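You operate a simulated robot arm through the tools that you are given. There is no shell and no other tool.

Carry out the task below with a simulated two-armed robot. There is one attempt and no reset: what you move stays moved.

TASK
Test the three plugged cables and drop the faulty one into REWORK.
Fine: turn the dial to each socket's colour and press TEST; the good two stay plugged in.

Only the result counts: the job must be done as asked and must still hold three seconds after the hand-in. Knocking over, shifting, dropping, spilling or breaking anything else fails it.

THE ROBOT
Two 7-joint arms with fingered hands on one trunk that stands fixed in place. Base frame: the origin is at the foot of the trunk, x ahead of it, y to its left, z up; the work surface is at about z = 0.784. Lengths are in m, angles in degrees, forces in N, time in s.
The left shoulder is at [0.05, 0.214, 0.869], the right one opposite. With the tool pointing down near the work surface each hand reaches from about 0.4 to 0.9 m from the base axis, measured 20 degrees to its own side. Payload 3 kg a hand.
The TCP of each hand is the grasp point between the finger pads, 0.026 m short of the fingertips. In the tool frame z runs along the fingers and y along their closing line. Largest opening 0.132 m; the body of the gripper starts 0.073 m behind the TCP. The gripper is a hand of 3 fingers: y runs from the thumb to the fingers, the wrist lies at [0, 0, -0.229] in the tool frame, and closing takes about 1.5 s.
Orientation is that of the tool frame in the base frame, as a unit quaternion [w, x, y, z]. With the fingers straight down and closing along the base's y, the tool's x points along the base's -x, its y along +y and its z along -z.

THE INTERFACE
- The arms move only by the tool drive_tool. It takes "left_rows", "right_rows" or both (then of equal length, played together; a hand with none holds still); each is a list of rows, each an object (a shift or turn left out is 0, a gripper value left out holds the last) with "turn": the turn, a rotation vector about the base's x, y, z in degrees, a list of three; "delta_pos": the shift along the base's x, y, z in m, a list of three; "claw": the gripper command, from -1 (fully open) to 1 (shut), values between in proportion. In form: [{"turn": [ax, ay, az], "delta_pos": [dx, dy, dz], "claw": claw}, ...]. A call has 1 to 20 rows; each row is the pose to reach, as a shift and turn from the pose commanded when the call began. Each row takes 0.2 s and may step no farther than 0.05 m and 8.6 degrees from the row before; otherwise, or with a gripper value out of range, the whole call is refused. A pose out of reach is approached as far as the arm can. The call stops where the force on the tool passes 40 N (or 10 N more than at its start, if that is more) or the arm is blocked; 0.2 s more then pass. The fingers move at their own pace (about 0.072 m/s each) and stop on an object; they squeeze with about 30 N. The grip force told is the motor's: it shows also when the fingers shut on nothing. Time passes only in rows, and 0.2 s behind the last, so rows that repeat a pose let the fingers close. It gives the time, the measured TCP pose, the force on the tool (base axes), the opening and the grip force at its end, in the units of the frame above (readings bear some noise), with the torque about the TCP (base axes, N m) and any sound that the robot's microphone picked up, and new pictures: "views" is both (left out), scene, wrist or none (wrist: the cameras of the hands that moved).
- Cameras (640 x 400 px; columns grow to the right, rows downward): "scene" is now at [0.0373, -0.0066, 1.5046]; the picture's right is [-0.07, -1.00, 0.00], its down [-0.62, 0.04, -0.78] and it looks along [0.78, -0.06, -0.62] (base axes); focal length 371 px, centre (320, 200). "left" rides on the left gripper at [-0.062, 0.003, -0.092] in its tool frame; the picture's right is [-0.05, -1.00, 0.00], its down [0.83, -0.04, -0.56] and it looks along [0.55, -0.03, 0.83] (tool axes); focal length 230 px, centre (320, 200). "right" rides on the right gripper at [0.062, 0.003, -0.092] in its tool frame; the picture's right is [-0.05, 1.00, 0.00], its down [-0.83, -0.04, -0.56] and it looks along [-0.55, -0.03, 0.83] (tool axes); focal length 230 px, centre (320, 200). There is no depth. A picture from a camera that has moved, and an enlarged one, comes with that camera's place and axes in the base frame and with its lens.
- grasp_type(shape, hand): the hand has 3 fingers and takes this shape, open, in about a second: jaw (thumb against the fingers, like two jaws); tri (thumb and two fingers); tip (a fingertip pinch); poke (one finger out to press); point (the index stretched); flat (the hand flat); cup (the hand cupped); fist (a fist). The gripper value then closes the fingers along that shape, each until it touches; the sizes above hold for jaw. It gives what a move gives, with no picture.
- head_to(pan, tilt): turns the head with the scene camera to pan (to the left, within 86 degrees either way) and tilt (down, from -29 to 69), counted from straight ahead of the robot. It gives what a move gives, and a new picture of the scene camera.
- inspect(camera, box): a new picture of the part [left, top, right, bottom] of that camera's present view, enlarged. It takes no simulated time.
- sign_off(): hands the job in; it is judged then, once.

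Places have to be worked out from the pictures, the camera data and where the tool is seen. Open the grippers and draw the arms clear of the work before you hand the job in, unless the task says otherwise.

The tools are called after "Request:" by a JSON object that holds its "name" and its "arguments". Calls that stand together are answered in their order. drive_tool: Moves the arms, as the interface text tells. Its arguments: {"type":"object","properties":{"left_rows":{"type":"array","items":{"type":"object","properties":{"turn":{"type":"array","items":{"type":"number"}},"delta_pos":{"type":"array","items":{"type":"number"}},"claw":{"type":"number"}}}},"right_rows":{"type":"array","items":{"type":"object","properties":{"turn":{"type":"array","items":{"type":"number"}},"delta_pos":{"type":"array","items":{"type":"number"}},"claw":{"type":"number"}}}},"views":{"type":"string","enum":["both","scene","wrist","none"]}},"required":[]} The other tools are called the same way: grasp_type (shape, hand) gives the hand a shape; head_to (pan, tilt) turns the head that bears the scene camera; inspect (camera, box) takes an enlarged picture of a part of a camera's view; sign_off () hands the job in.

At the start:

```text
time_s: 0.0
left_tcp_pos: [0.4936, 0.2043, 1.1572]
left_tool_rot: [0.001, 0.033, 0.999, 0.0]
left_ft_force: [-0.5, 0.5, 0.7]
left_ft_torque: [0.02, -0.04, -0.02]
left_finger_gap: 0.132
left_finger_force: 0.0
left_shape: jaw
right_tcp_pos: [0.538, -0.3287, 1.1255]
right_tool_rot: [0.0, 0.033, 0.999, 0.0]
right_ft_force: [0.8, -0.5, -0.2]
right_ft_torque: [0.04, 0.02, 0.04]
right_finger_gap: 0.1319
right_finger_force: 0.0
right_shape: jaw
head pan, tilt: [-4.2, 38.4]
```

scene: 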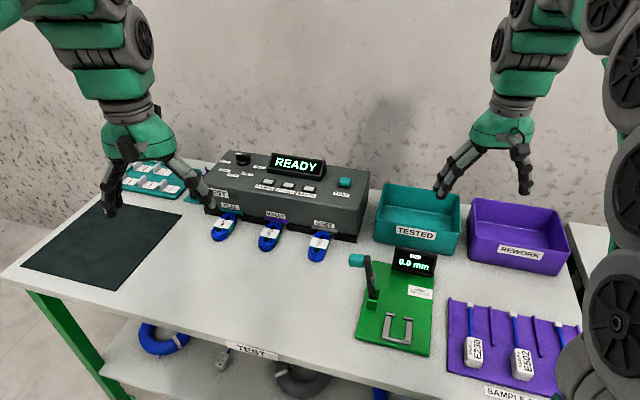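
right: 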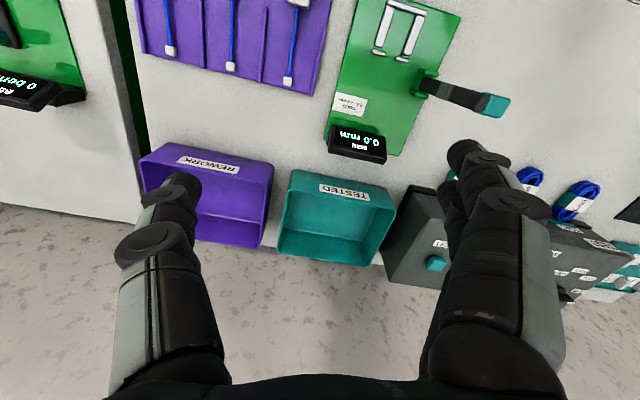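
left: 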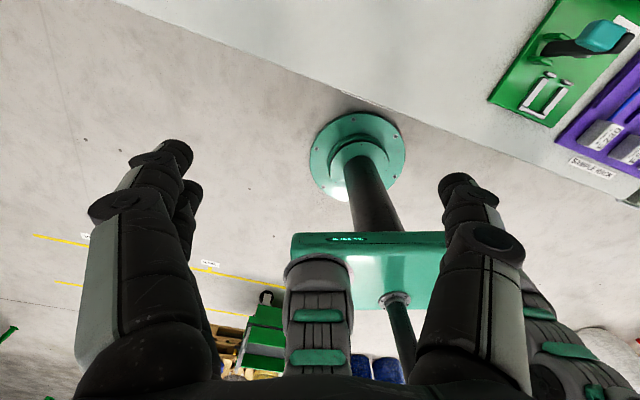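

I'll start by looking closely at the tester device and the cables in the scene view.

Request:
{"name": "inspect", "arguments": {"camera": "scene", "box": [190, 130, 390, 270]}}

Request:
{"name": "inspect", "arguments": {"camera": "scene", "box": [200, 145, 290, 205]}}

Request:
{"name": "inspect", "arguments": {"camera": "scene", "box": [200, 185, 350, 270]}}

```text
2.86 times, centred on (290, 200) of scene
camera zoom: at [0.0373, -0.0066, 1.5046], right [-0.07, -1.0, 0.0], down [-0.62, 0.04, -0.78], along [0.78, -0.06, -0.62], focal length 1060 px, centre (406, 200)
```

zoom: 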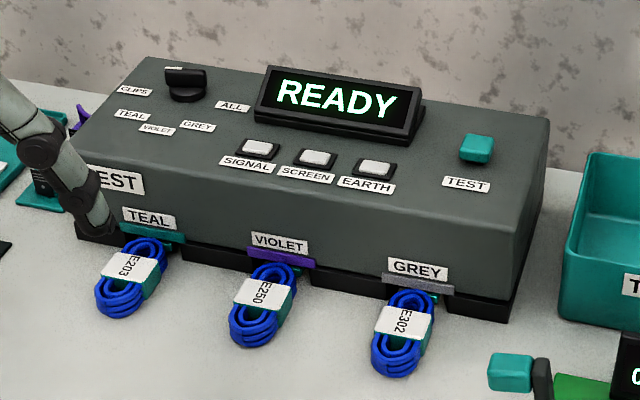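

```text
6.67 times, centred on (245, 175) of scene
camera zoom: at [0.0373, -0.0066, 1.5046], right [-0.07, -1.0, 0.0], down [-0.62, 0.04, -0.78], along [0.78, -0.06, -0.62], focal length 2472 px, centre (820, 367)
```

zoom: 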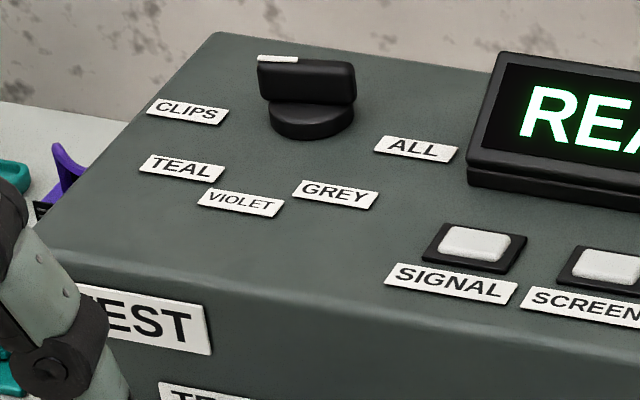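

```text
4.27 times, centred on (275, 228) of scene
camera zoom: at [0.0373, -0.0066, 1.5046], right [-0.07, -1.0, 0.0], down [-0.62, 0.04, -0.78], along [0.78, -0.06, -0.62], focal length 1582 px, centre (512, 83)
```

zoom: 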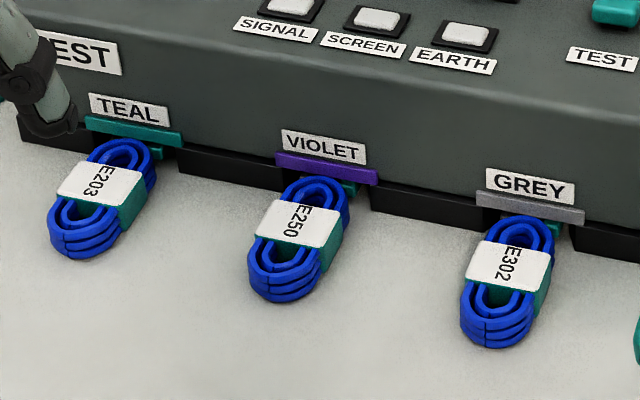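

The dial is on CLIPS, about 1.03 m ahead on the left, and TEST is near (0.89, -0.14). I'll put both hands into the poke shape so I can see which finger extends.

Request:
{"name": "grasp_type", "arguments": {"shape": "poke", "hand": "left"}}

Request:
{"name": "grasp_type", "arguments": {"shape": "poke", "hand": "right"}}

Request:
{"name": "drive_tool", "arguments": {"left_rows": [{"delta_pos": [0.02, 0, 0], "turn": [0, -8, 0]}, {"delta_pos": [0.05, 0, 0.01], "turn": [0, -16, 0]}, {"delta_pos": [0.08, 0, 0.01], "turn": [0, -24, 0]}, {"delta_pos": [0.11, 0, 0.01], "turn": [0, -32, 0]}, {"delta_pos": [0.14, 0, 0.01], "turn": [0, -40, 0]}, {"delta_pos": [0.17, 0, 0.0], "turn": [0, -45, 0]}, {"delta_pos": [0.2, 0, 0.0], "turn": [0, -45, 0]}], "views": "both"}}

```text
time_s: 0.9
left_tcp_pos: [0.4929, 0.2036, 1.1568]
left_tool_rot: [0.0, 0.032, 0.999, 0.0]
left_ft_force: [-0.8, 1.5, 0.5]
left_ft_torque: [0.01, 0.0, -0.02]
left_finger_gap: 0.0
left_finger_force: 0.0
left_shape: poke
right_tcp_pos: [0.5363, -0.3291, 1.1264]
right_tool_rot: [0.0, 0.032, 0.999, 0.0]
right_ft_force: [0.2, 1.1, -0.4]
right_ft_torque: [0.02, -0.01, 0.0]
right_finger_gap: 0.1318
right_finger_force: 0.1
right_shape: jaw
head pan, tilt: [-4.2, 38.4]
```

```text
time_s: 1.8
left_tcp_pos: [0.4919, 0.2043, 1.1569]
left_tool_rot: [0.0, 0.032, 0.999, 0.0]
left_ft_force: [0.6, 0.3, -0.4]
left_ft_torque: [-0.02, 0.01, -0.02]
left_finger_gap: 0.0
left_finger_force: 0.0
left_shape: poke
right_tcp_pos: [0.5381, -0.33, 1.1267]
right_tool_rot: [0.0, 0.032, 1.0, 0.0]
right_ft_force: [-0.5, -0.9, 0.4]
right_ft_torque: [-0.01, 0.0, 0.0]
right_finger_gap: 0.0001
right_finger_force: 0.1
right_shape: poke
head pan, tilt: [-4.2, 38.4]
```

```text
time_s: 3.4
left_tcp_pos: [0.6943, 0.2032, 1.1575]
left_tool_rot: [0.384, 0.03, 0.923, 0.012]
left_ft_force: [0.5, 0.3, -0.1]
left_ft_torque: [0.01, 0.0, 0.0]
left_finger_gap: 0.0
left_finger_force: 0.0
left_shape: poke
right_tcp_pos: [0.5378, -0.3295, 1.1255]
right_tool_rot: [0.0, 0.032, 0.999, 0.0]
right_ft_force: [0.6, -0.1, -0.4]
right_ft_torque: [-0.01, 0.01, -0.03]
right_finger_gap: 0.0
right_finger_force: 0.2
right_shape: poke
head pan, tilt: [-4.2, 38.4]
camera left: at [0.6736, 0.2028, 1.2658], right [-0.01, -1.0, -0.01], down [-0.98, 0.01, -0.2], along [0.2, 0.01, -0.98], focal length 230 px, centre (320, 200)
```

scene: 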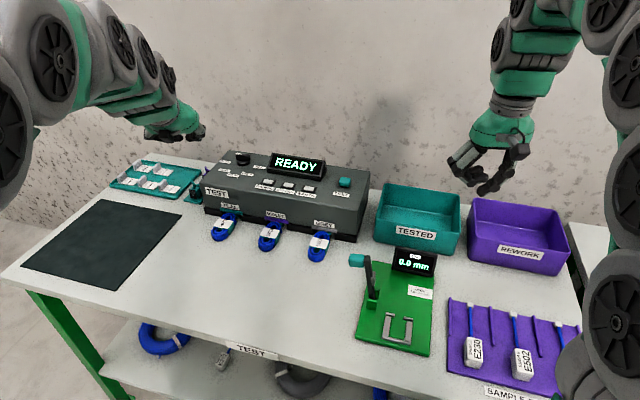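
left: 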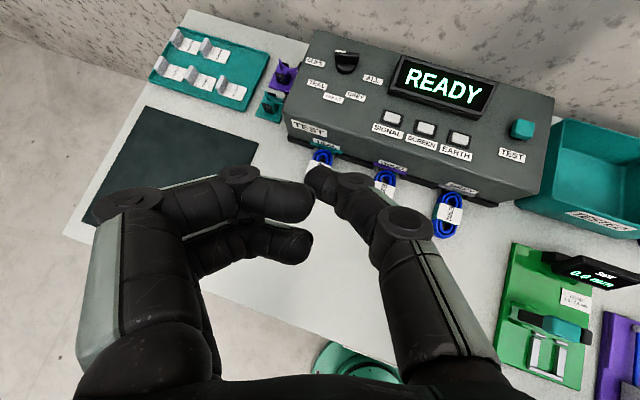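

The left wrist camera now gives a useful overhead view. I'll zoom in on it, and on the right hand to see what the poke shape looks like.

Request:
{"name": "inspect", "arguments": {"camera": "left", "box": [260, 20, 580, 220]}}

Request:
{"name": "inspect", "arguments": {"camera": "scene", "box": [430, 100, 590, 200]}}

Request:
{"name": "inspect", "arguments": {"camera": "scene", "box": [190, 140, 350, 240]}}

Request:
{"name": "inspect", "arguments": {"camera": "right", "box": [0, 0, 640, 400]}}

```text
2.00 times, centred on (420, 120) of left
camera zoom: at [0.6736, 0.2028, 1.2658], right [-0.01, -1.0, -0.01], down [-0.98, 0.01, -0.2], along [0.2, 0.01, -0.98], focal length 460 px, centre (120, 360)
```

zoom: 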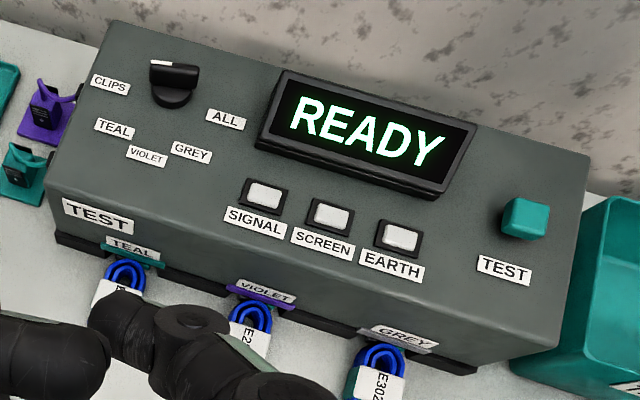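

```text
4.00 times, centred on (510, 150) of scene
camera zoom: at [0.0373, -0.0067, 1.5046], right [-0.07, -1.0, 0.0], down [-0.62, 0.04, -0.78], along [0.78, -0.06, -0.62], focal length 1483 px, centre (-440, 400)
```

zoom: 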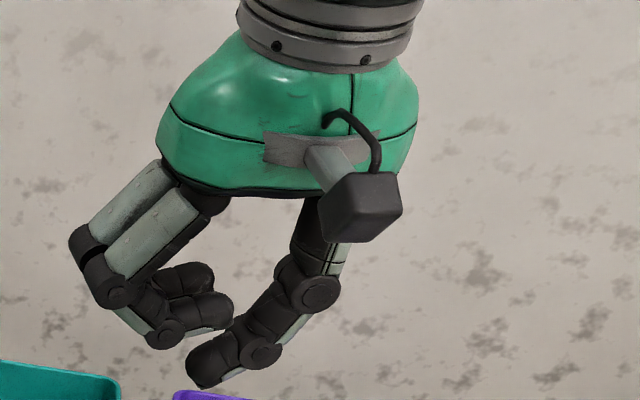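

```text
4.00 times, centred on (270, 190) of scene
camera zoom: at [0.0373, -0.0067, 1.5046], right [-0.07, -1.0, 0.0], down [-0.62, 0.04, -0.78], along [0.78, -0.06, -0.62], focal length 1483 px, centre (520, 240)
```

zoom: 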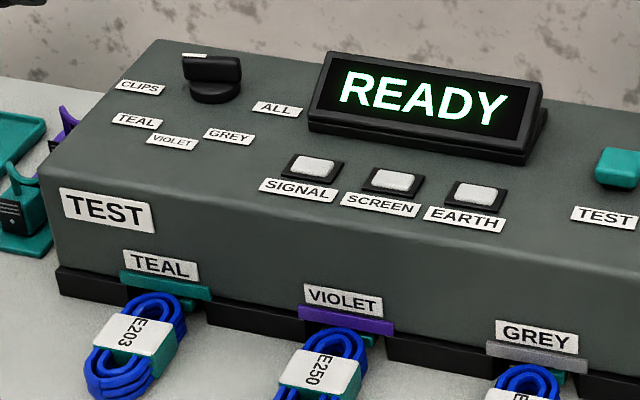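

```text
1.00 times, centred on (320, 200) of right (not enlarged: the box is as wide or as high as the picture)
camera zoom: at [0.4768, -0.322, 1.2186], right [0.12, 0.99, 0.0], down [0.83, -0.1, 0.56], along [0.55, -0.06, -0.83], focal length 230 px, centre (320, 200)
```

zoom: 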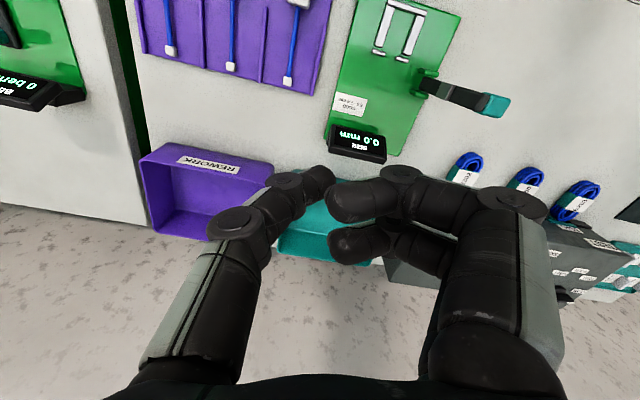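

In poke, the thumb tip sits roughly on the tool axis about 0.026 m past the TCP, but the curled fingers crowd it. I'll try "point" on the left hand to see whether the stretched index gives more clearance for turning the dial.

Request:
{"name": "grasp_type", "arguments": {"shape": "point", "hand": "left"}}

Request:
{"name": "inspect", "arguments": {"camera": "left", "box": [0, 0, 640, 400]}}

Request:
{"name": "inspect", "arguments": {"camera": "scene", "box": [110, 70, 270, 170]}}

```text
time_s: 4.3
left_tcp_pos: [0.6942, 0.2025, 1.1569]
left_tool_rot: [0.383, 0.031, 0.923, 0.011]
left_ft_force: [-0.2, -0.1, -0.8]
left_ft_torque: [0.01, 0.03, -0.01]
left_finger_gap: 0.0
left_finger_force: 0.1
left_shape: point
right_tcp_pos: [0.5372, -0.3296, 1.1259]
right_tool_rot: [-0.001, 0.032, 0.999, 0.0]
right_ft_force: [0.2, 0.4, -0.1]
right_ft_torque: [0.03, -0.01, -0.01]
right_finger_gap: 0.0001
right_finger_force: 0.1
right_shape: poke
head pan, tilt: [-4.2, 38.4]
```

```text
1.00 times, centred on (320, 200) of left (not enlarged: the box is as wide or as high as the picture)
camera zoom: at [0.6731, 0.2028, 1.2657], right [-0.01, -1.0, -0.01], down [-0.98, 0.01, -0.2], along [0.2, 0.01, -0.98], focal length 230 px, centre (320, 200)
```

zoom: 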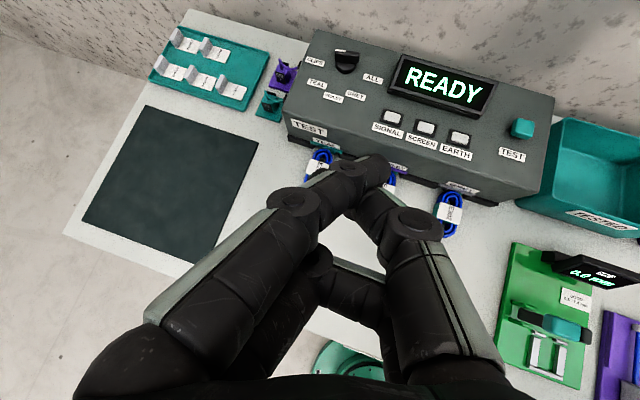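

```text
4.00 times, centred on (190, 120) of scene
camera zoom: at [0.0373, -0.0066, 1.5046], right [-0.07, -1.0, 0.0], down [-0.62, 0.04, -0.78], along [0.78, -0.06, -0.62], focal length 1483 px, centre (840, 520)
```

zoom: 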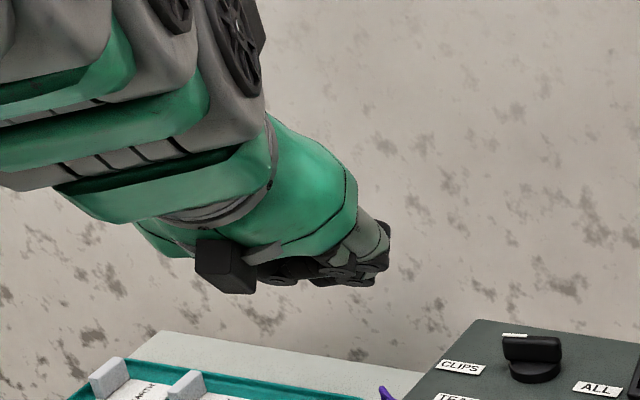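

I'll go back to poke on the left hand, where the thumb tip is on-axis, and move it toward the dial at about 40° tilt. The right hand tilts 30° and moves toward the TEST button at (0.867, -0.136, 0.906).

Request:
{"name": "grasp_type", "arguments": {"shape": "poke", "hand": "left"}}

Request:
{"name": "drive_tool", "arguments": {"left_rows": [{"delta_pos": [0.04, -0.01, -0.01]}, {"delta_pos": [0.08, -0.02, -0.02], "turn": [0, 1, 0]}, {"delta_pos": [0.12, -0.03, -0.04], "turn": [0, 2, 0]}, {"delta_pos": [0.15, -0.035, -0.06], "turn": [0, 3, 0]}, {"delta_pos": [0.18, -0.04, -0.08], "turn": [0, 4, 0]}, {"delta_pos": [0.21, -0.045, -0.1], "turn": [0, 5, 0]}, {"delta_pos": [0.23, -0.05, -0.12], "turn": [0, 5, 0]}, {"delta_pos": [0.24, -0.055, -0.13], "turn": [0, 5, 0]}], "right_rows": [{"delta_pos": [0.03, 0.02, 0.0], "turn": [0, -4, 0]}, {"delta_pos": [0.06, 0.04, 0.0], "turn": [0, -8, 0]}, {"delta_pos": [0.09, 0.06, 0.0], "turn": [0, -12, 0]}, {"delta_pos": [0.12, 0.08, -0.01], "turn": [0, -16, 0]}, {"delta_pos": [0.15, 0.1, -0.02], "turn": [0, -20, 0]}, {"delta_pos": [0.18, 0.12, -0.03], "turn": [0, -24, 0]}, {"delta_pos": [0.21, 0.14, -0.04], "turn": [0, -28, 0]}, {"delta_pos": [0.24, 0.16, -0.05], "turn": [0, -30, 0]}], "views": "both"}}

```text
time_s: 5.2
left_tcp_pos: [0.6948, 0.203, 1.1569]
left_tool_rot: [0.382, 0.03, 0.924, 0.013]
left_ft_force: [0.0, -0.4, 0.5]
left_ft_torque: [-0.03, 0.02, 0.01]
left_finger_gap: 0.0
left_finger_force: 0.0
left_shape: poke
right_tcp_pos: [0.5364, -0.3294, 1.1265]
right_tool_rot: [0.001, 0.032, 0.999, 0.0]
right_ft_force: [-1.1, -0.4, -0.3]
right_ft_torque: [-0.01, 0.01, 0.0]
right_finger_gap: 0.0
right_finger_force: 0.0
right_shape: poke
head pan, tilt: [-4.2, 38.4]
```

```text
time_s: 7.0
left_tcp_pos: [0.9322, 0.1472, 1.0243]
left_tool_rot: [0.341, 0.03, 0.939, 0.011]
left_ft_force: [0.5, -0.6, 0.5]
left_ft_torque: [0.01, 0.01, -0.01]
left_finger_gap: 0.0
left_finger_force: 0.0
left_shape: poke
right_tcp_pos: [0.7764, -0.1707, 1.0762]
right_tool_rot: [0.259, 0.031, 0.965, 0.008]
right_ft_force: [-0.2, 0.9, -0.1]
right_ft_torque: [0.05, -0.04, 0.01]
right_finger_gap: 0.0
right_finger_force: 0.0
right_shape: poke
head pan, tilt: [-4.2, 38.4]
camera right: at [0.6775, -0.1629, 1.1259], right [0.1, 0.99, 0.06], down [0.44, -0.1, 0.89], along [0.89, -0.06, -0.44], focal length 230 px, centre (320, 200)
camera left: at [0.9226, 0.1471, 1.136], right [-0.01, -1.0, -0.01], down [-0.99, 0.01, -0.11], along [0.11, 0.01, -0.99], focal length 230 px, centre (320, 200)
```

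scene: 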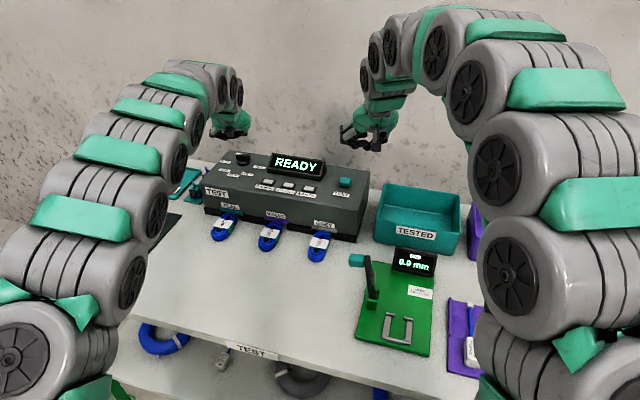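
right: 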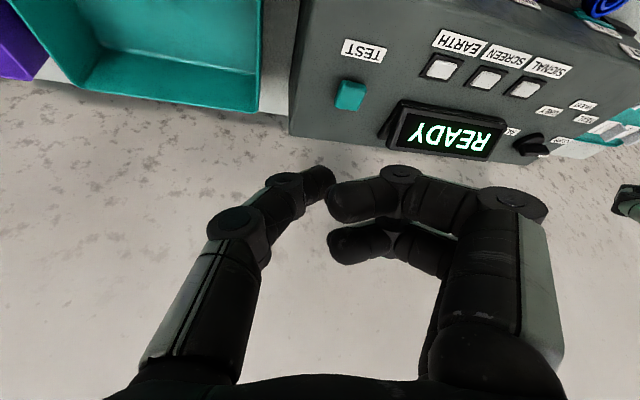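
left: 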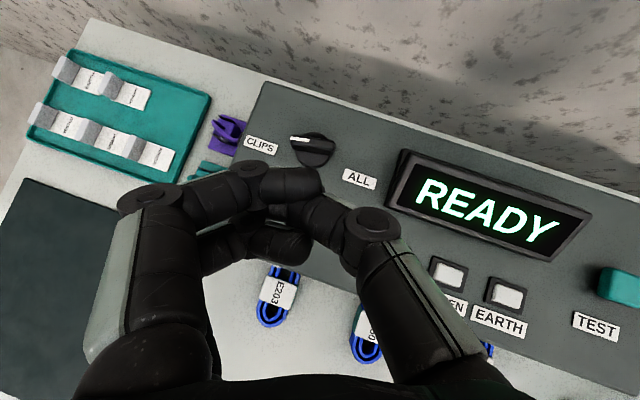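

Both arms reached their hover points. In the left hand the thumb seems tucked behind the index after the shape change, so I'll zoom in to check.

Request:
{"name": "inspect", "arguments": {"camera": "left", "box": [160, 100, 480, 300]}}

Request:
{"name": "inspect", "arguments": {"camera": "scene", "box": [190, 90, 318, 170]}}

Request:
{"name": "inspect", "arguments": {"camera": "right", "box": [280, 60, 600, 260]}}

```text
2.00 times, centred on (320, 200) of left
camera zoom: at [0.9226, 0.1471, 1.136], right [-0.01, -1.0, -0.01], down [-0.99, 0.01, -0.11], along [0.11, 0.01, -0.99], focal length 460 px, centre (320, 200)
```

zoom: 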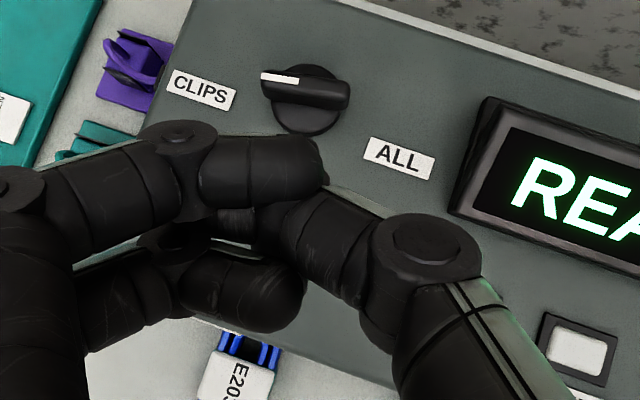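

```text
5.00 times, centred on (254, 130) of scene
camera zoom: at [0.0373, -0.0066, 1.5046], right [-0.07, -1.0, 0.0], down [-0.62, 0.04, -0.78], along [0.78, -0.06, -0.62], focal length 1854 px, centre (650, 550)
```

zoom: 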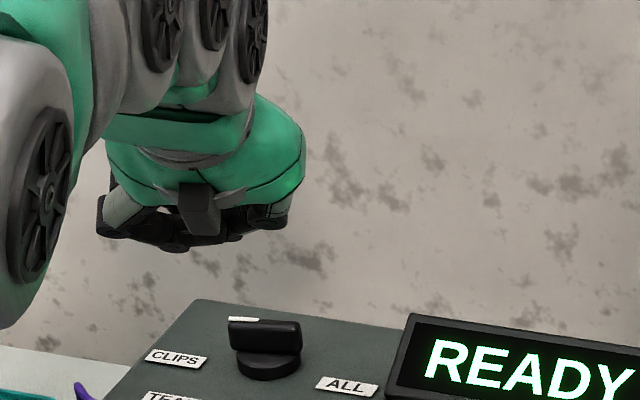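

```text
2.00 times, centred on (440, 160) of right
camera zoom: at [0.6775, -0.1629, 1.1259], right [0.1, 0.99, 0.06], down [0.44, -0.1, 0.89], along [0.89, -0.06, -0.44], focal length 460 px, centre (80, 280)
```

zoom: 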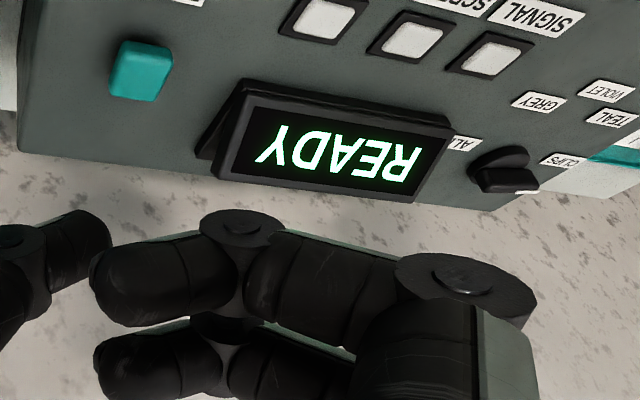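

The left thumb is jammed under the index, so I'll open to "jaw" and then go back to "poke" to free it.

Request:
{"name": "grasp_type", "arguments": {"shape": "jaw", "hand": "left"}}

Request:
{"name": "grasp_type", "arguments": {"shape": "poke", "hand": "left"}}

Request:
{"name": "inspect", "arguments": {"camera": "left", "box": [160, 100, 480, 300]}}

```text
time_s: 7.9
left_tcp_pos: [0.9326, 0.1471, 1.026]
left_tool_rot: [0.342, 0.031, 0.939, 0.011]
left_ft_force: [-0.5, 0.8, 0.0]
left_ft_torque: [-0.01, 0.02, 0.0]
left_finger_gap: 0.1319
left_finger_force: 0.0
left_shape: jaw
right_tcp_pos: [0.776, -0.1708, 1.0766]
right_tool_rot: [0.258, 0.032, 0.966, 0.007]
right_ft_force: [0.5, 0.9, 0.2]
right_ft_torque: [0.01, -0.03, -0.01]
right_finger_gap: 0.0
right_finger_force: 0.0
right_shape: poke
head pan, tilt: [-4.2, 38.4]
```

```text
time_s: 8.8
left_tcp_pos: [0.933, 0.1471, 1.0255]
left_tool_rot: [0.341, 0.03, 0.939, 0.011]
left_ft_force: [-0.3, 0.0, -0.1]
left_ft_torque: [0.0, -0.01, 0.01]
left_finger_gap: 0.0001
left_finger_force: 0.2
left_shape: poke
right_tcp_pos: [0.7761, -0.1703, 1.0771]
right_tool_rot: [0.259, 0.032, 0.965, 0.008]
right_ft_force: [0.4, -0.2, -1.0]
right_ft_torque: [-0.02, 0.0, -0.01]
right_finger_gap: 0.0
right_finger_force: 0.0
right_shape: poke
head pan, tilt: [-4.2, 38.4]
```

```text
2.00 times, centred on (320, 200) of left
camera zoom: at [0.9222, 0.1468, 1.1362], right [-0.01, -1.0, -0.01], down [-0.99, 0.01, -0.11], along [0.11, 0.01, -0.99], focal length 460 px, centre (320, 200)
```

zoom: 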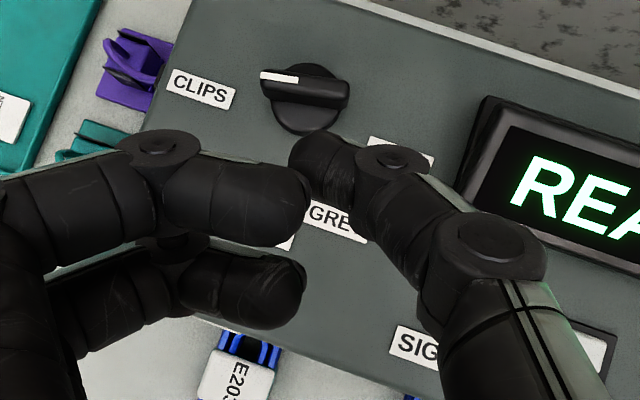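

The thumb tip is free now. Triangulating, the dial bar centre is at (1.001, 0.1545) with its top at z ≈ 0.924, and it points at 80°, which is CLIPS. I'll bring the left tip just in front of the bar's right end and hover the right tip above TEST.

Request:
{"name": "drive_tool", "arguments": {"left_rows": [{"delta_pos": [0.005, -0.011, -0.03]}, {"delta_pos": [0.005, -0.011, -0.06]}, {"delta_pos": [0.01, -0.011, -0.075]}, {"delta_pos": [0.012, -0.011, -0.085]}], "right_rows": [{"delta_pos": [0.03, 0.01, -0.03]}, {"delta_pos": [0.06, 0.02, -0.06]}, {"delta_pos": [0.078, 0.03, -0.09]}, {"delta_pos": [0.078, 0.03, -0.11]}], "views": "both"}}

```text
time_s: 9.8
left_tcp_pos: [0.9447, 0.1364, 0.9408]
left_tool_rot: [0.342, 0.032, 0.939, 0.01]
left_ft_force: [-0.1, -0.3, 0.4]
left_ft_torque: [0.03, 0.01, 0.01]
left_finger_gap: 0.0
left_finger_force: 0.1
left_shape: poke
right_tcp_pos: [0.8553, -0.138, 0.9657]
right_tool_rot: [0.258, 0.032, 0.965, 0.008]
right_ft_force: [-0.9, -0.4, 0.2]
right_ft_torque: [0.04, 0.0, 0.03]
right_finger_gap: 0.0
right_finger_force: 0.0
right_shape: poke
head pan, tilt: [-4.2, 38.4]
camera right: at [0.7572, -0.1319, 1.016], right [0.1, 0.99, 0.06], down [0.44, -0.1, 0.89], along [0.89, -0.06, -0.44], focal length 230 px, centre (320, 200)
camera left: at [0.9342, 0.1359, 1.0522], right [-0.01, -1.0, -0.01], down [-0.99, 0.01, -0.11], along [0.11, 0.01, -0.99], focal length 230 px, centre (320, 200)
```

scene: 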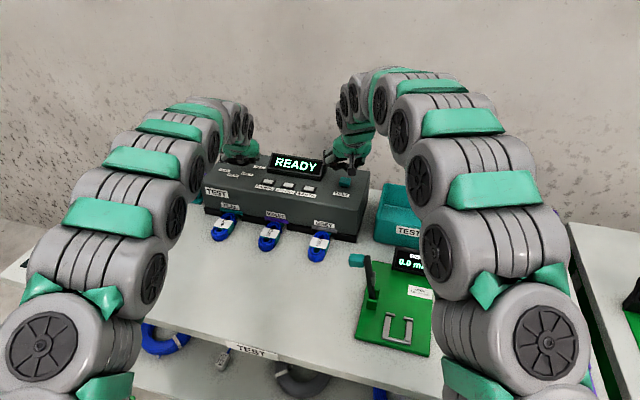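
right: 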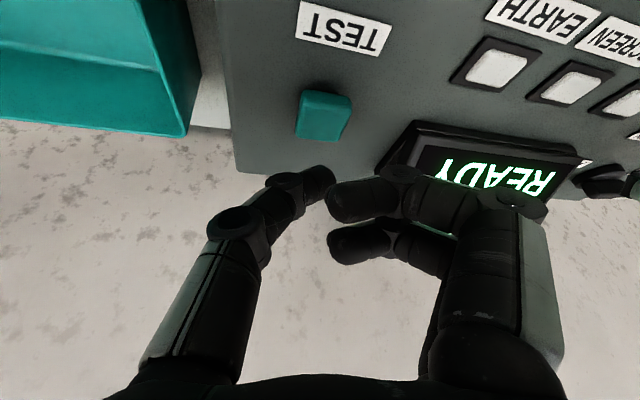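
left: 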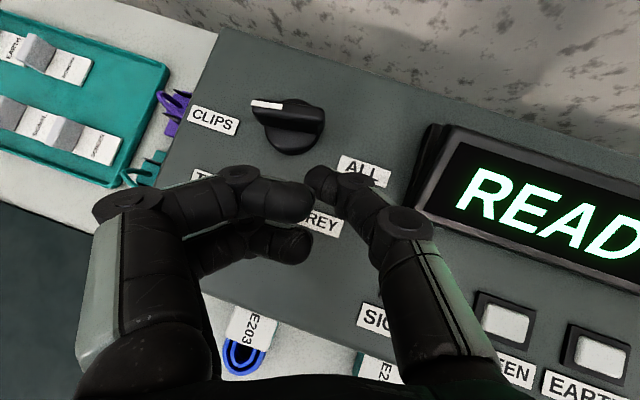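

Request:
{"name": "inspect", "arguments": {"camera": "left", "box": [210, 70, 402, 190]}}

Request:
{"name": "inspect", "arguments": {"camera": "scene", "box": [200, 120, 360, 220]}}

Request:
{"name": "inspect", "arguments": {"camera": "right", "box": [250, 60, 410, 160]}}

```text
3.33 times, centred on (306, 130) of left
camera zoom: at [0.9342, 0.1359, 1.0522], right [-0.01, -1.0, -0.01], down [-0.99, 0.01, -0.11], along [0.11, 0.01, -0.99], focal length 767 px, centre (367, 433)
```

zoom: 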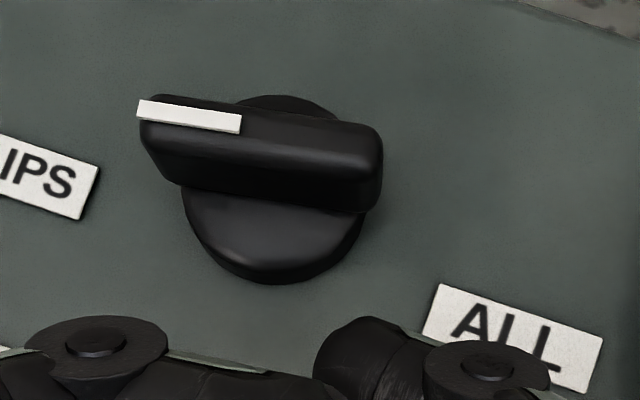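

```text
4.00 times, centred on (280, 170) of scene
camera zoom: at [0.0373, -0.0066, 1.5046], right [-0.07, -1.0, 0.0], down [-0.62, 0.04, -0.78], along [0.78, -0.06, -0.62], focal length 1483 px, centre (480, 320)
```

zoom: 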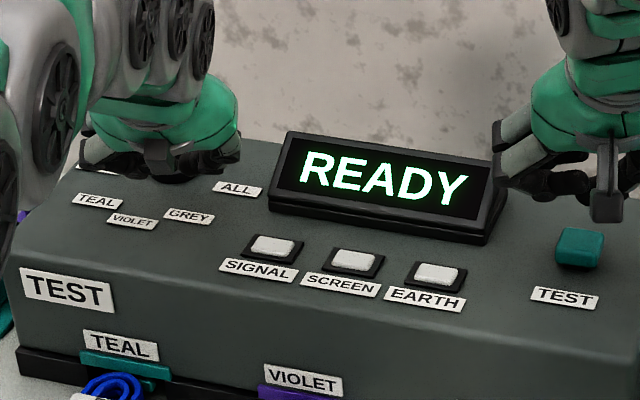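

```text
4.00 times, centred on (330, 110) of right
camera zoom: at [0.7572, -0.1319, 1.016], right [0.1, 0.99, 0.06], down [0.44, -0.1, 0.89], along [0.89, -0.06, -0.44], focal length 920 px, centre (280, 560)
```

zoom: 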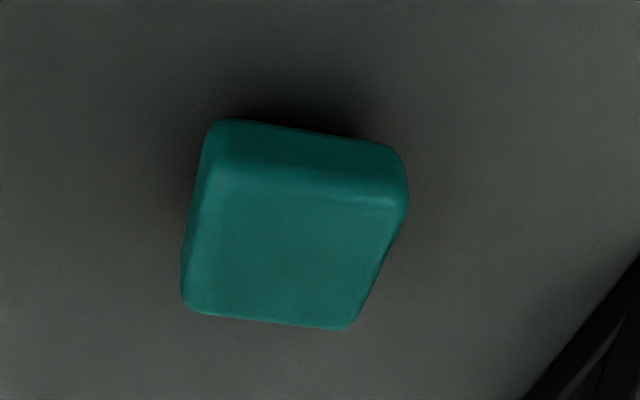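

The left tip is about 24 mm short of the bar's right end and the right tip hovers over TEST. I'll lower the left tip slightly and push the bar's right end forward along its arc, 40° to TEAL.

Request:
{"name": "drive_tool", "arguments": {"left_rows": [{"delta_pos": [0.004, 0.0, -0.007]}, {"delta_pos": [0.012, 0.001, -0.008]}, {"delta_pos": [0.02, 0.001, -0.008]}, {"delta_pos": [0.024, 0.0005, -0.008]}, {"delta_pos": [0.0271, -0.0009, -0.008]}, {"delta_pos": [0.0301, -0.003, -0.008]}, {"delta_pos": [0.0334, -0.0045, -0.008]}], "views": "both"}}

Request:
{"name": "inspect", "arguments": {"camera": "left", "box": [210, 70, 402, 190]}}

```text
time_s: 11.4
left_tcp_pos: [0.9778, 0.1322, 0.9348]
left_tool_rot: [0.343, 0.031, 0.939, 0.011]
left_ft_force: [-0.2, -0.1, -0.2]
left_ft_torque: [0.02, -0.02, -0.02]
left_finger_gap: 0.0
left_finger_force: 0.0
left_shape: poke
right_tcp_pos: [0.8561, -0.14, 0.9654]
right_tool_rot: [0.258, 0.031, 0.966, 0.008]
right_ft_force: [0.7, 0.3, 0.2]
right_ft_torque: [0.0, 0.0, 0.0]
right_finger_gap: 0.0
right_finger_force: 0.1
right_shape: poke
head pan, tilt: [-4.2, 38.4]
camera left: at [0.9674, 0.1325, 1.0451], right [-0.01, -1.0, -0.01], down [-0.99, 0.01, -0.11], along [0.11, 0.01, -0.99], focal length 230 px, centre (320, 200)
```

scene: 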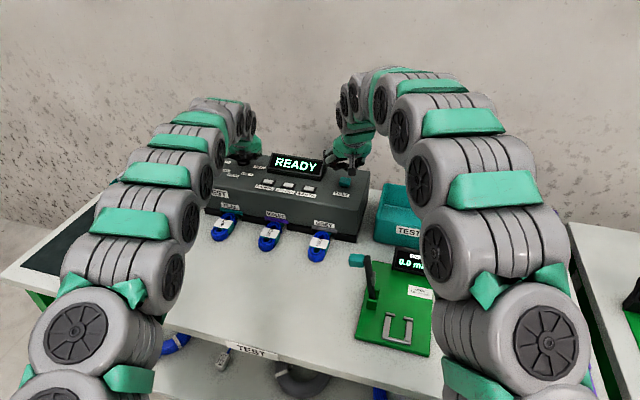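
left: 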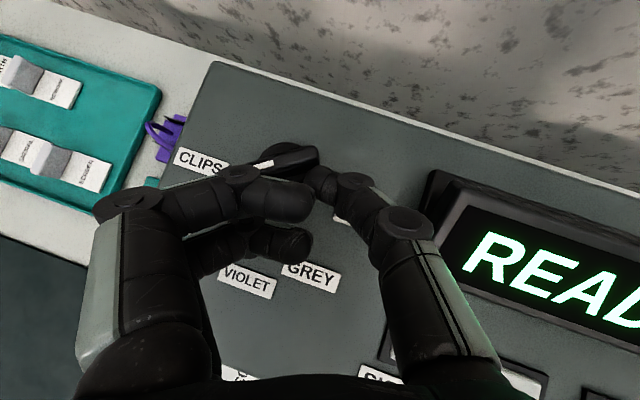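

```text
3.33 times, centred on (306, 130) of left
camera zoom: at [0.9674, 0.1325, 1.0451], right [-0.01, -1.0, -0.01], down [-0.99, 0.01, -0.11], along [0.11, 0.01, -0.99], focal length 767 px, centre (367, 433)
```

zoom: 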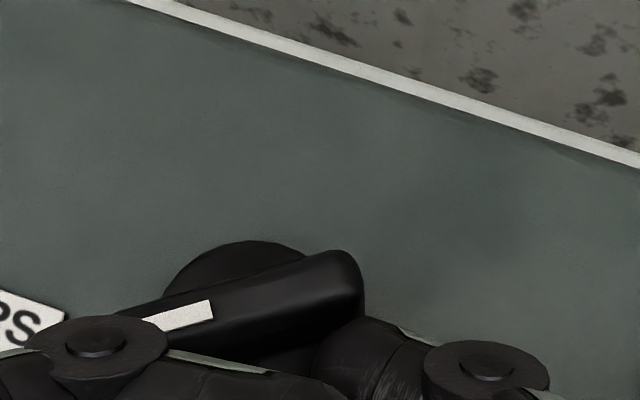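

The bar has turned to about 106°, so it needs about 14° more to reach TEAL at 120°. I'll nudge the tip a few millimetres further along the arc.

Request:
{"name": "drive_tool", "arguments": {"left_rows": [{"delta_pos": [0.0025, 0.0004, 0.0]}, {"delta_pos": [0.0048, 0.0008, 0.0]}], "views": "none"}}

Request:
{"name": "inspect", "arguments": {"camera": "left", "box": [200, 100, 360, 200]}}

Request:
{"name": "inspect", "arguments": {"camera": "scene", "box": [200, 120, 360, 220]}}

```text
time_s: 12.0
left_tcp_pos: [0.9832, 0.1338, 0.9333]
left_tool_rot: [0.341, 0.03, 0.94, 0.011]
left_ft_force: [-0.1, 0.0, -0.4]
left_ft_torque: [-0.03, 0.04, -0.01]
left_finger_gap: 0.0002
left_finger_force: 0.1
left_shape: poke
right_tcp_pos: [0.8562, -0.1405, 0.9672]
right_tool_rot: [0.259, 0.032, 0.965, 0.009]
right_ft_force: [0.2, -0.1, -1.0]
right_ft_torque: [-0.02, 0.01, 0.01]
right_finger_gap: 0.0
right_finger_force: 0.1
right_shape: poke
head pan, tilt: [-4.2, 38.4]
```

```text
4.00 times, centred on (280, 150) of left
camera zoom: at [0.9723, 0.1337, 1.0439], right [-0.01, -1.0, -0.01], down [-0.99, 0.01, -0.11], along [0.11, 0.01, -0.99], focal length 920 px, centre (480, 400)
```

zoom: 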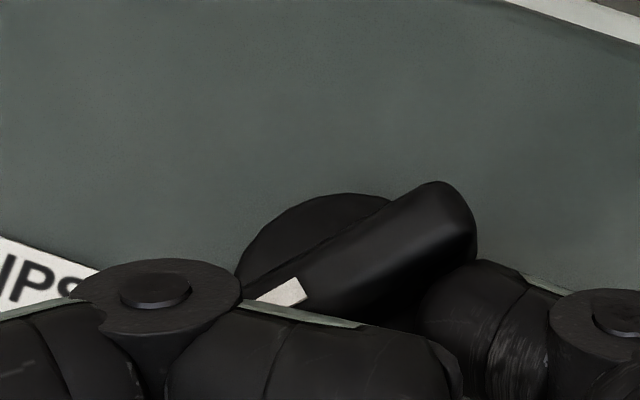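

```text
4.00 times, centred on (280, 170) of scene
camera zoom: at [0.0372, -0.0067, 1.5046], right [-0.07, -1.0, 0.0], down [-0.62, 0.05, -0.78], along [0.78, -0.06, -0.62], focal length 1483 px, centre (480, 320)
```

zoom: 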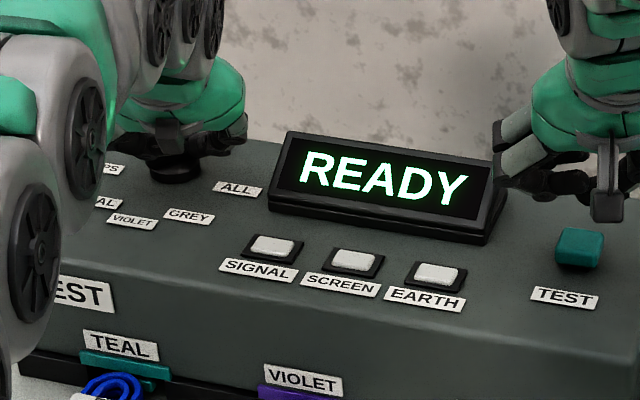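

The bar now looks to be at about 119°. I'll back the finger off so I can check the dial against the TEAL label.

Request:
{"name": "drive_tool", "arguments": {"left_rows": [{"delta_pos": [-0.01, -0.002, 0.0]}, {"delta_pos": [-0.03, -0.002, 0.015]}, {"delta_pos": [-0.05, 0.0, 0.04]}], "views": "wrist"}}

Request:
{"name": "inspect", "arguments": {"camera": "left", "box": [180, 60, 372, 180]}}

```text
time_s: 12.8
left_tcp_pos: [0.9331, 0.1351, 0.9712]
left_tool_rot: [0.341, 0.029, 0.94, 0.012]
left_ft_force: [-0.7, 0.7, -0.4]
left_ft_torque: [0.02, -0.01, -0.01]
left_finger_gap: 0.0
left_finger_force: 0.1
left_shape: poke
right_tcp_pos: [0.8553, -0.1388, 0.9664]
right_tool_rot: [0.259, 0.031, 0.965, 0.008]
right_ft_force: [0.5, 0.6, 0.9]
right_ft_torque: [-0.03, 0.0, 0.0]
right_finger_gap: 0.0
right_finger_force: 0.0
right_shape: poke
head pan, tilt: [-4.2, 38.4]
camera left: at [0.9226, 0.1336, 1.0827], right [-0.01, -1.0, -0.01], down [-0.99, 0.01, -0.11], along [0.11, 0.01, -0.99], focal length 230 px, centre (320, 200)
```

left: 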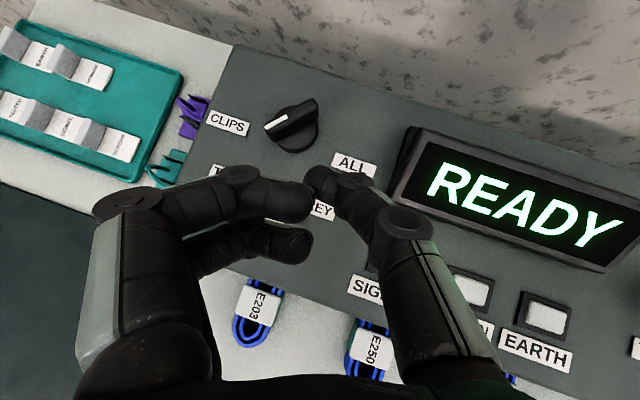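

```text
3.33 times, centred on (276, 120) of left
camera zoom: at [0.9226, 0.1336, 1.0827], right [-0.01, -1.0, -0.01], down [-0.99, 0.01, -0.11], along [0.11, 0.01, -0.99], focal length 767 px, centre (467, 467)
```

zoom: 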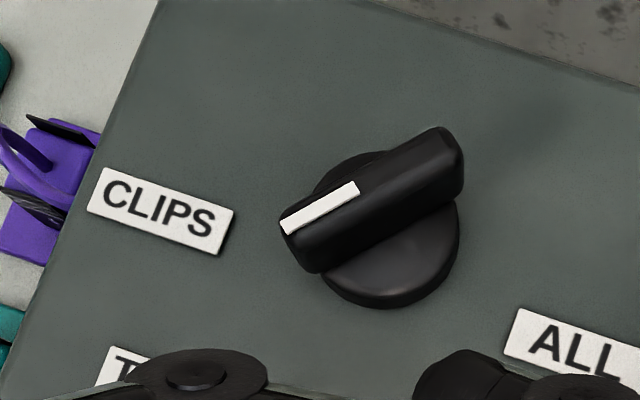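

The mark now points at about 120°, toward TEAL. The right tip is above TEST at roughly (0.868, -0.135), so I'll press straight down.

Request:
{"name": "drive_tool", "arguments": {"right_rows": [{"delta_pos": [0.0, 0.001, -0.02]}, {"delta_pos": [0.0, 0.001, -0.033]}, {"delta_pos": [0.0, 0.001, -0.038]}, {"delta_pos": [0.0, 0.001, -0.042]}], "views": "both"}}

Request:
{"name": "inspect", "arguments": {"camera": "scene", "box": [200, 120, 360, 220]}}

```text
time_s: 13.8
left_tcp_pos: [0.9331, 0.1331, 0.9741]
left_tool_rot: [0.342, 0.031, 0.939, 0.011]
left_ft_force: [-0.5, 0.1, -0.2]
left_ft_torque: [0.03, -0.03, 0.02]
left_finger_gap: 0.0001
left_finger_force: 0.0
left_shape: poke
right_tcp_pos: [0.8573, -0.1395, 0.9282]
right_tool_rot: [0.262, 0.032, 0.964, 0.01]
right_ft_force: [1.5, -10.3, 38.8]
right_ft_torque: [0.0, -0.37, -0.11]
right_finger_gap: 0.0
right_finger_force: 0.1
right_shape: poke
head pan, tilt: [-4.2, 38.4]
heard: click
camera right: at [0.7579, -0.132, 0.9771], right [0.1, 0.99, 0.06], down [0.43, -0.1, 0.9], along [0.9, -0.07, -0.44], focal length 230 px, centre (320, 200)
```

scene: 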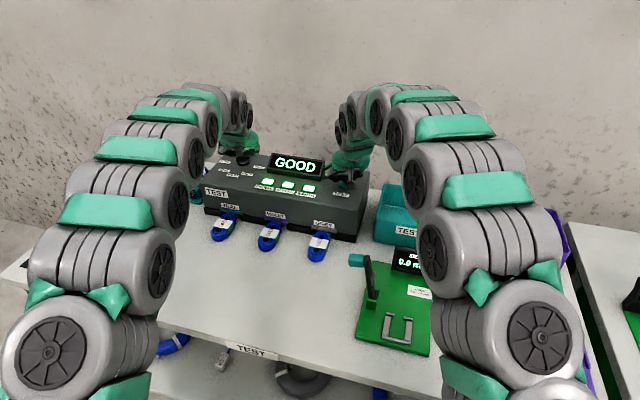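
right: 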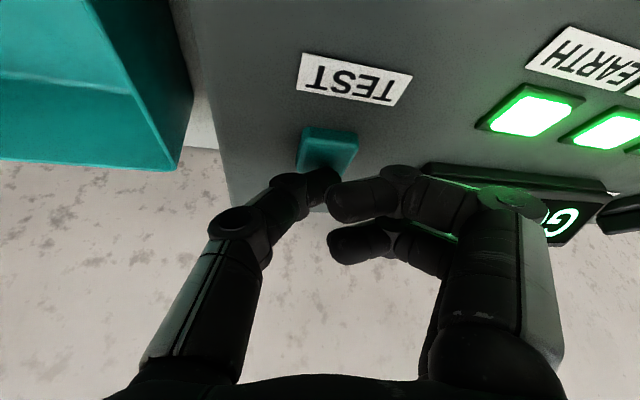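

```text
4.00 times, centred on (280, 170) of scene
camera zoom: at [0.0366, -0.0067, 1.5046], right [-0.07, -1.0, 0.0], down [-0.62, 0.05, -0.78], along [0.78, -0.06, -0.62], focal length 1483 px, centre (480, 320)
```

zoom: 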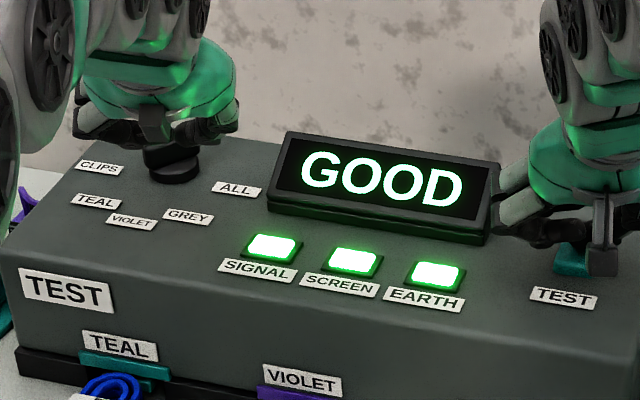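

TEAL tested GOOD, with all three lamps green. I'll lift the right finger and push the dial's tail another 40° to VIOLET.

Request:
{"name": "drive_tool", "arguments": {"left_rows": [{"delta_pos": [0.0, 0.0, 0.0]}, {"delta_pos": [0.02, -0.002, -0.025]}, {"delta_pos": [0.04, -0.002, -0.04]}, {"delta_pos": [0.051, -0.001, -0.04]}, {"delta_pos": [0.055, -0.0005, -0.04]}, {"delta_pos": [0.058, -0.0002, -0.04]}, {"delta_pos": [0.0615, 0.0015, -0.04]}, {"delta_pos": [0.0643, 0.003, -0.04]}], "right_rows": [{"delta_pos": [0, 0, 0.015]}, {"delta_pos": [0, 0, 0.038]}, {"delta_pos": [0, 0, 0.038]}, {"delta_pos": [0, 0, 0.038]}, {"delta_pos": [0, 0, 0.038]}, {"delta_pos": [0, 0, 0.038]}, {"delta_pos": [0, 0, 0.038]}, {"delta_pos": [0, 0, 0.038]}], "views": "both"}}

Request:
{"name": "inspect", "arguments": {"camera": "left", "box": [200, 80, 392, 200]}}

```text
time_s: 15.6
left_tcp_pos: [0.9977, 0.1367, 0.9342]
left_tool_rot: [0.342, 0.031, 0.939, 0.011]
left_ft_force: [-2.2, -0.5, -0.9]
left_ft_torque: [-0.01, 0.01, 0.03]
left_finger_gap: 0.0001
left_finger_force: 0.0
left_shape: poke
right_tcp_pos: [0.8563, -0.1373, 0.9643]
right_tool_rot: [0.259, 0.032, 0.965, 0.008]
right_ft_force: [-0.3, 0.1, 0.1]
right_ft_torque: [0.01, 0.01, 0.04]
right_finger_gap: 0.0001
right_finger_force: 0.1
right_shape: poke
head pan, tilt: [-4.2, 38.4]
camera right: at [0.7568, -0.1307, 1.013], right [0.1, 0.99, 0.06], down [0.44, -0.1, 0.89], along [0.89, -0.06, -0.44], focal length 230 px, centre (320, 200)
camera left: at [0.9869, 0.1362, 1.0443], right [-0.01, -1.0, -0.01], down [-0.99, 0.01, -0.11], along [0.11, 0.01, -0.99], focal length 230 px, centre (320, 200)
```

scene: 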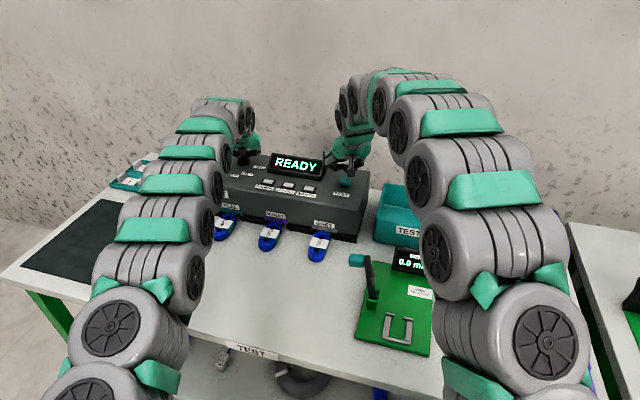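
right: 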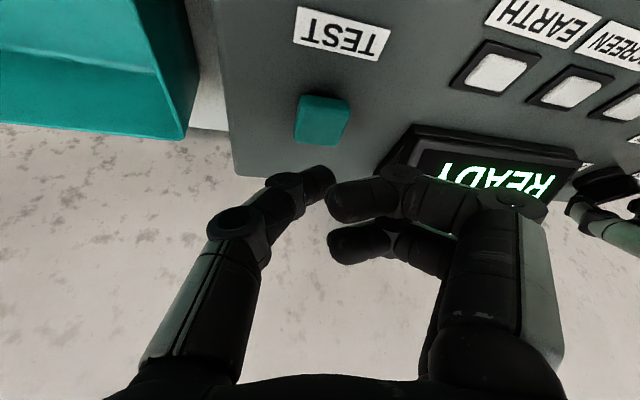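
left: 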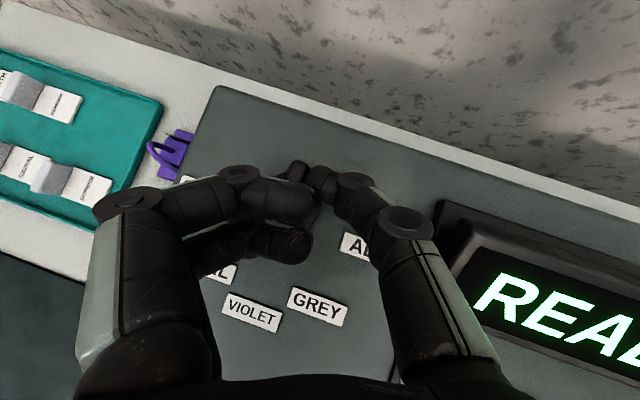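

```text
3.33 times, centred on (296, 140) of left
camera zoom: at [0.9869, 0.1362, 1.0443], right [-0.01, -1.0, -0.01], down [-0.99, 0.01, -0.11], along [0.11, 0.01, -0.99], focal length 767 px, centre (400, 400)
```

zoom: 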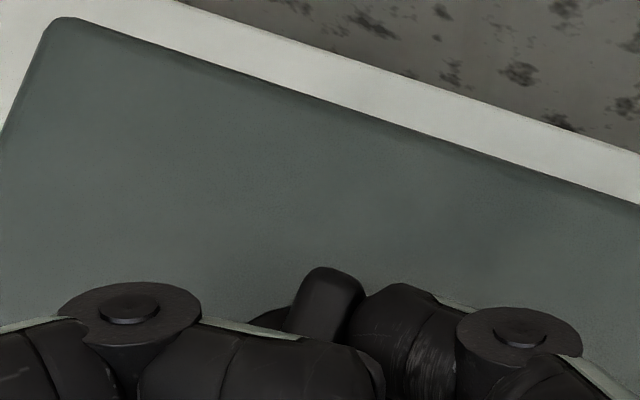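

The bar looks to be at about 157°. I'll lift the finger up and back to verify it.

Request:
{"name": "drive_tool", "arguments": {"left_rows": [{"delta_pos": [0.0, -0.003, 0.0]}, {"delta_pos": [-0.005, -0.003, 0.025]}, {"delta_pos": [-0.04, -0.003, 0.045]}, {"delta_pos": [-0.068, 0.0, 0.05]}], "views": "none"}}

Request:
{"name": "inspect", "arguments": {"camera": "left", "box": [180, 60, 372, 180]}}

Request:
{"name": "inspect", "arguments": {"camera": "left", "box": [0, 0, 640, 400]}}

```text
time_s: 16.6
left_tcp_pos: [0.9288, 0.1357, 0.9831]
left_tool_rot: [0.342, 0.03, 0.939, 0.011]
left_ft_force: [-0.1, -1.3, 0.6]
left_ft_torque: [0.01, 0.04, 0.01]
left_finger_gap: 0.0
left_finger_force: 0.0
left_shape: poke
right_tcp_pos: [0.8548, -0.1384, 0.9634]
right_tool_rot: [0.258, 0.032, 0.965, 0.008]
right_ft_force: [-1.1, -0.2, -0.3]
right_ft_torque: [-0.01, -0.03, 0.05]
right_finger_gap: 0.0
right_finger_force: 0.0
right_shape: poke
head pan, tilt: [-4.2, 38.4]
```

```text
3.33 times, centred on (276, 120) of left
camera zoom: at [0.9187, 0.1357, 1.094], right [-0.01, -1.0, -0.01], down [-0.99, 0.01, -0.11], along [0.11, 0.01, -0.99], focal length 767 px, centre (467, 467)
```

zoom: 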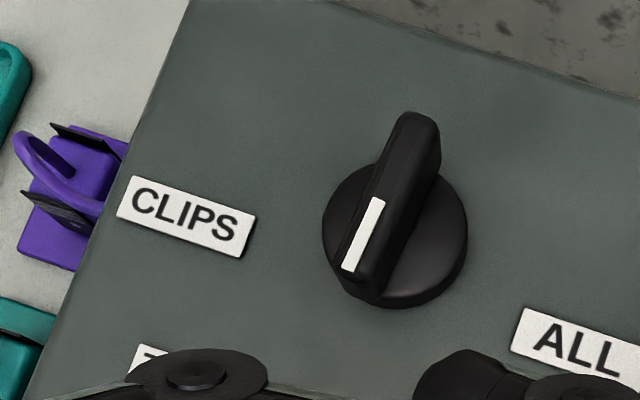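

```text
1.00 times, centred on (320, 200) of left (not enlarged: the box is as wide or as high as the picture)
camera zoom: at [0.9187, 0.1357, 1.094], right [-0.01, -1.0, -0.01], down [-0.99, 0.01, -0.11], along [0.11, 0.01, -0.99], focal length 230 px, centre (320, 200)
```

zoom: 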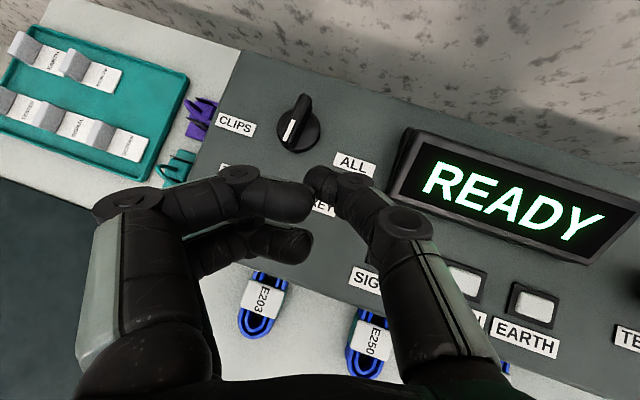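

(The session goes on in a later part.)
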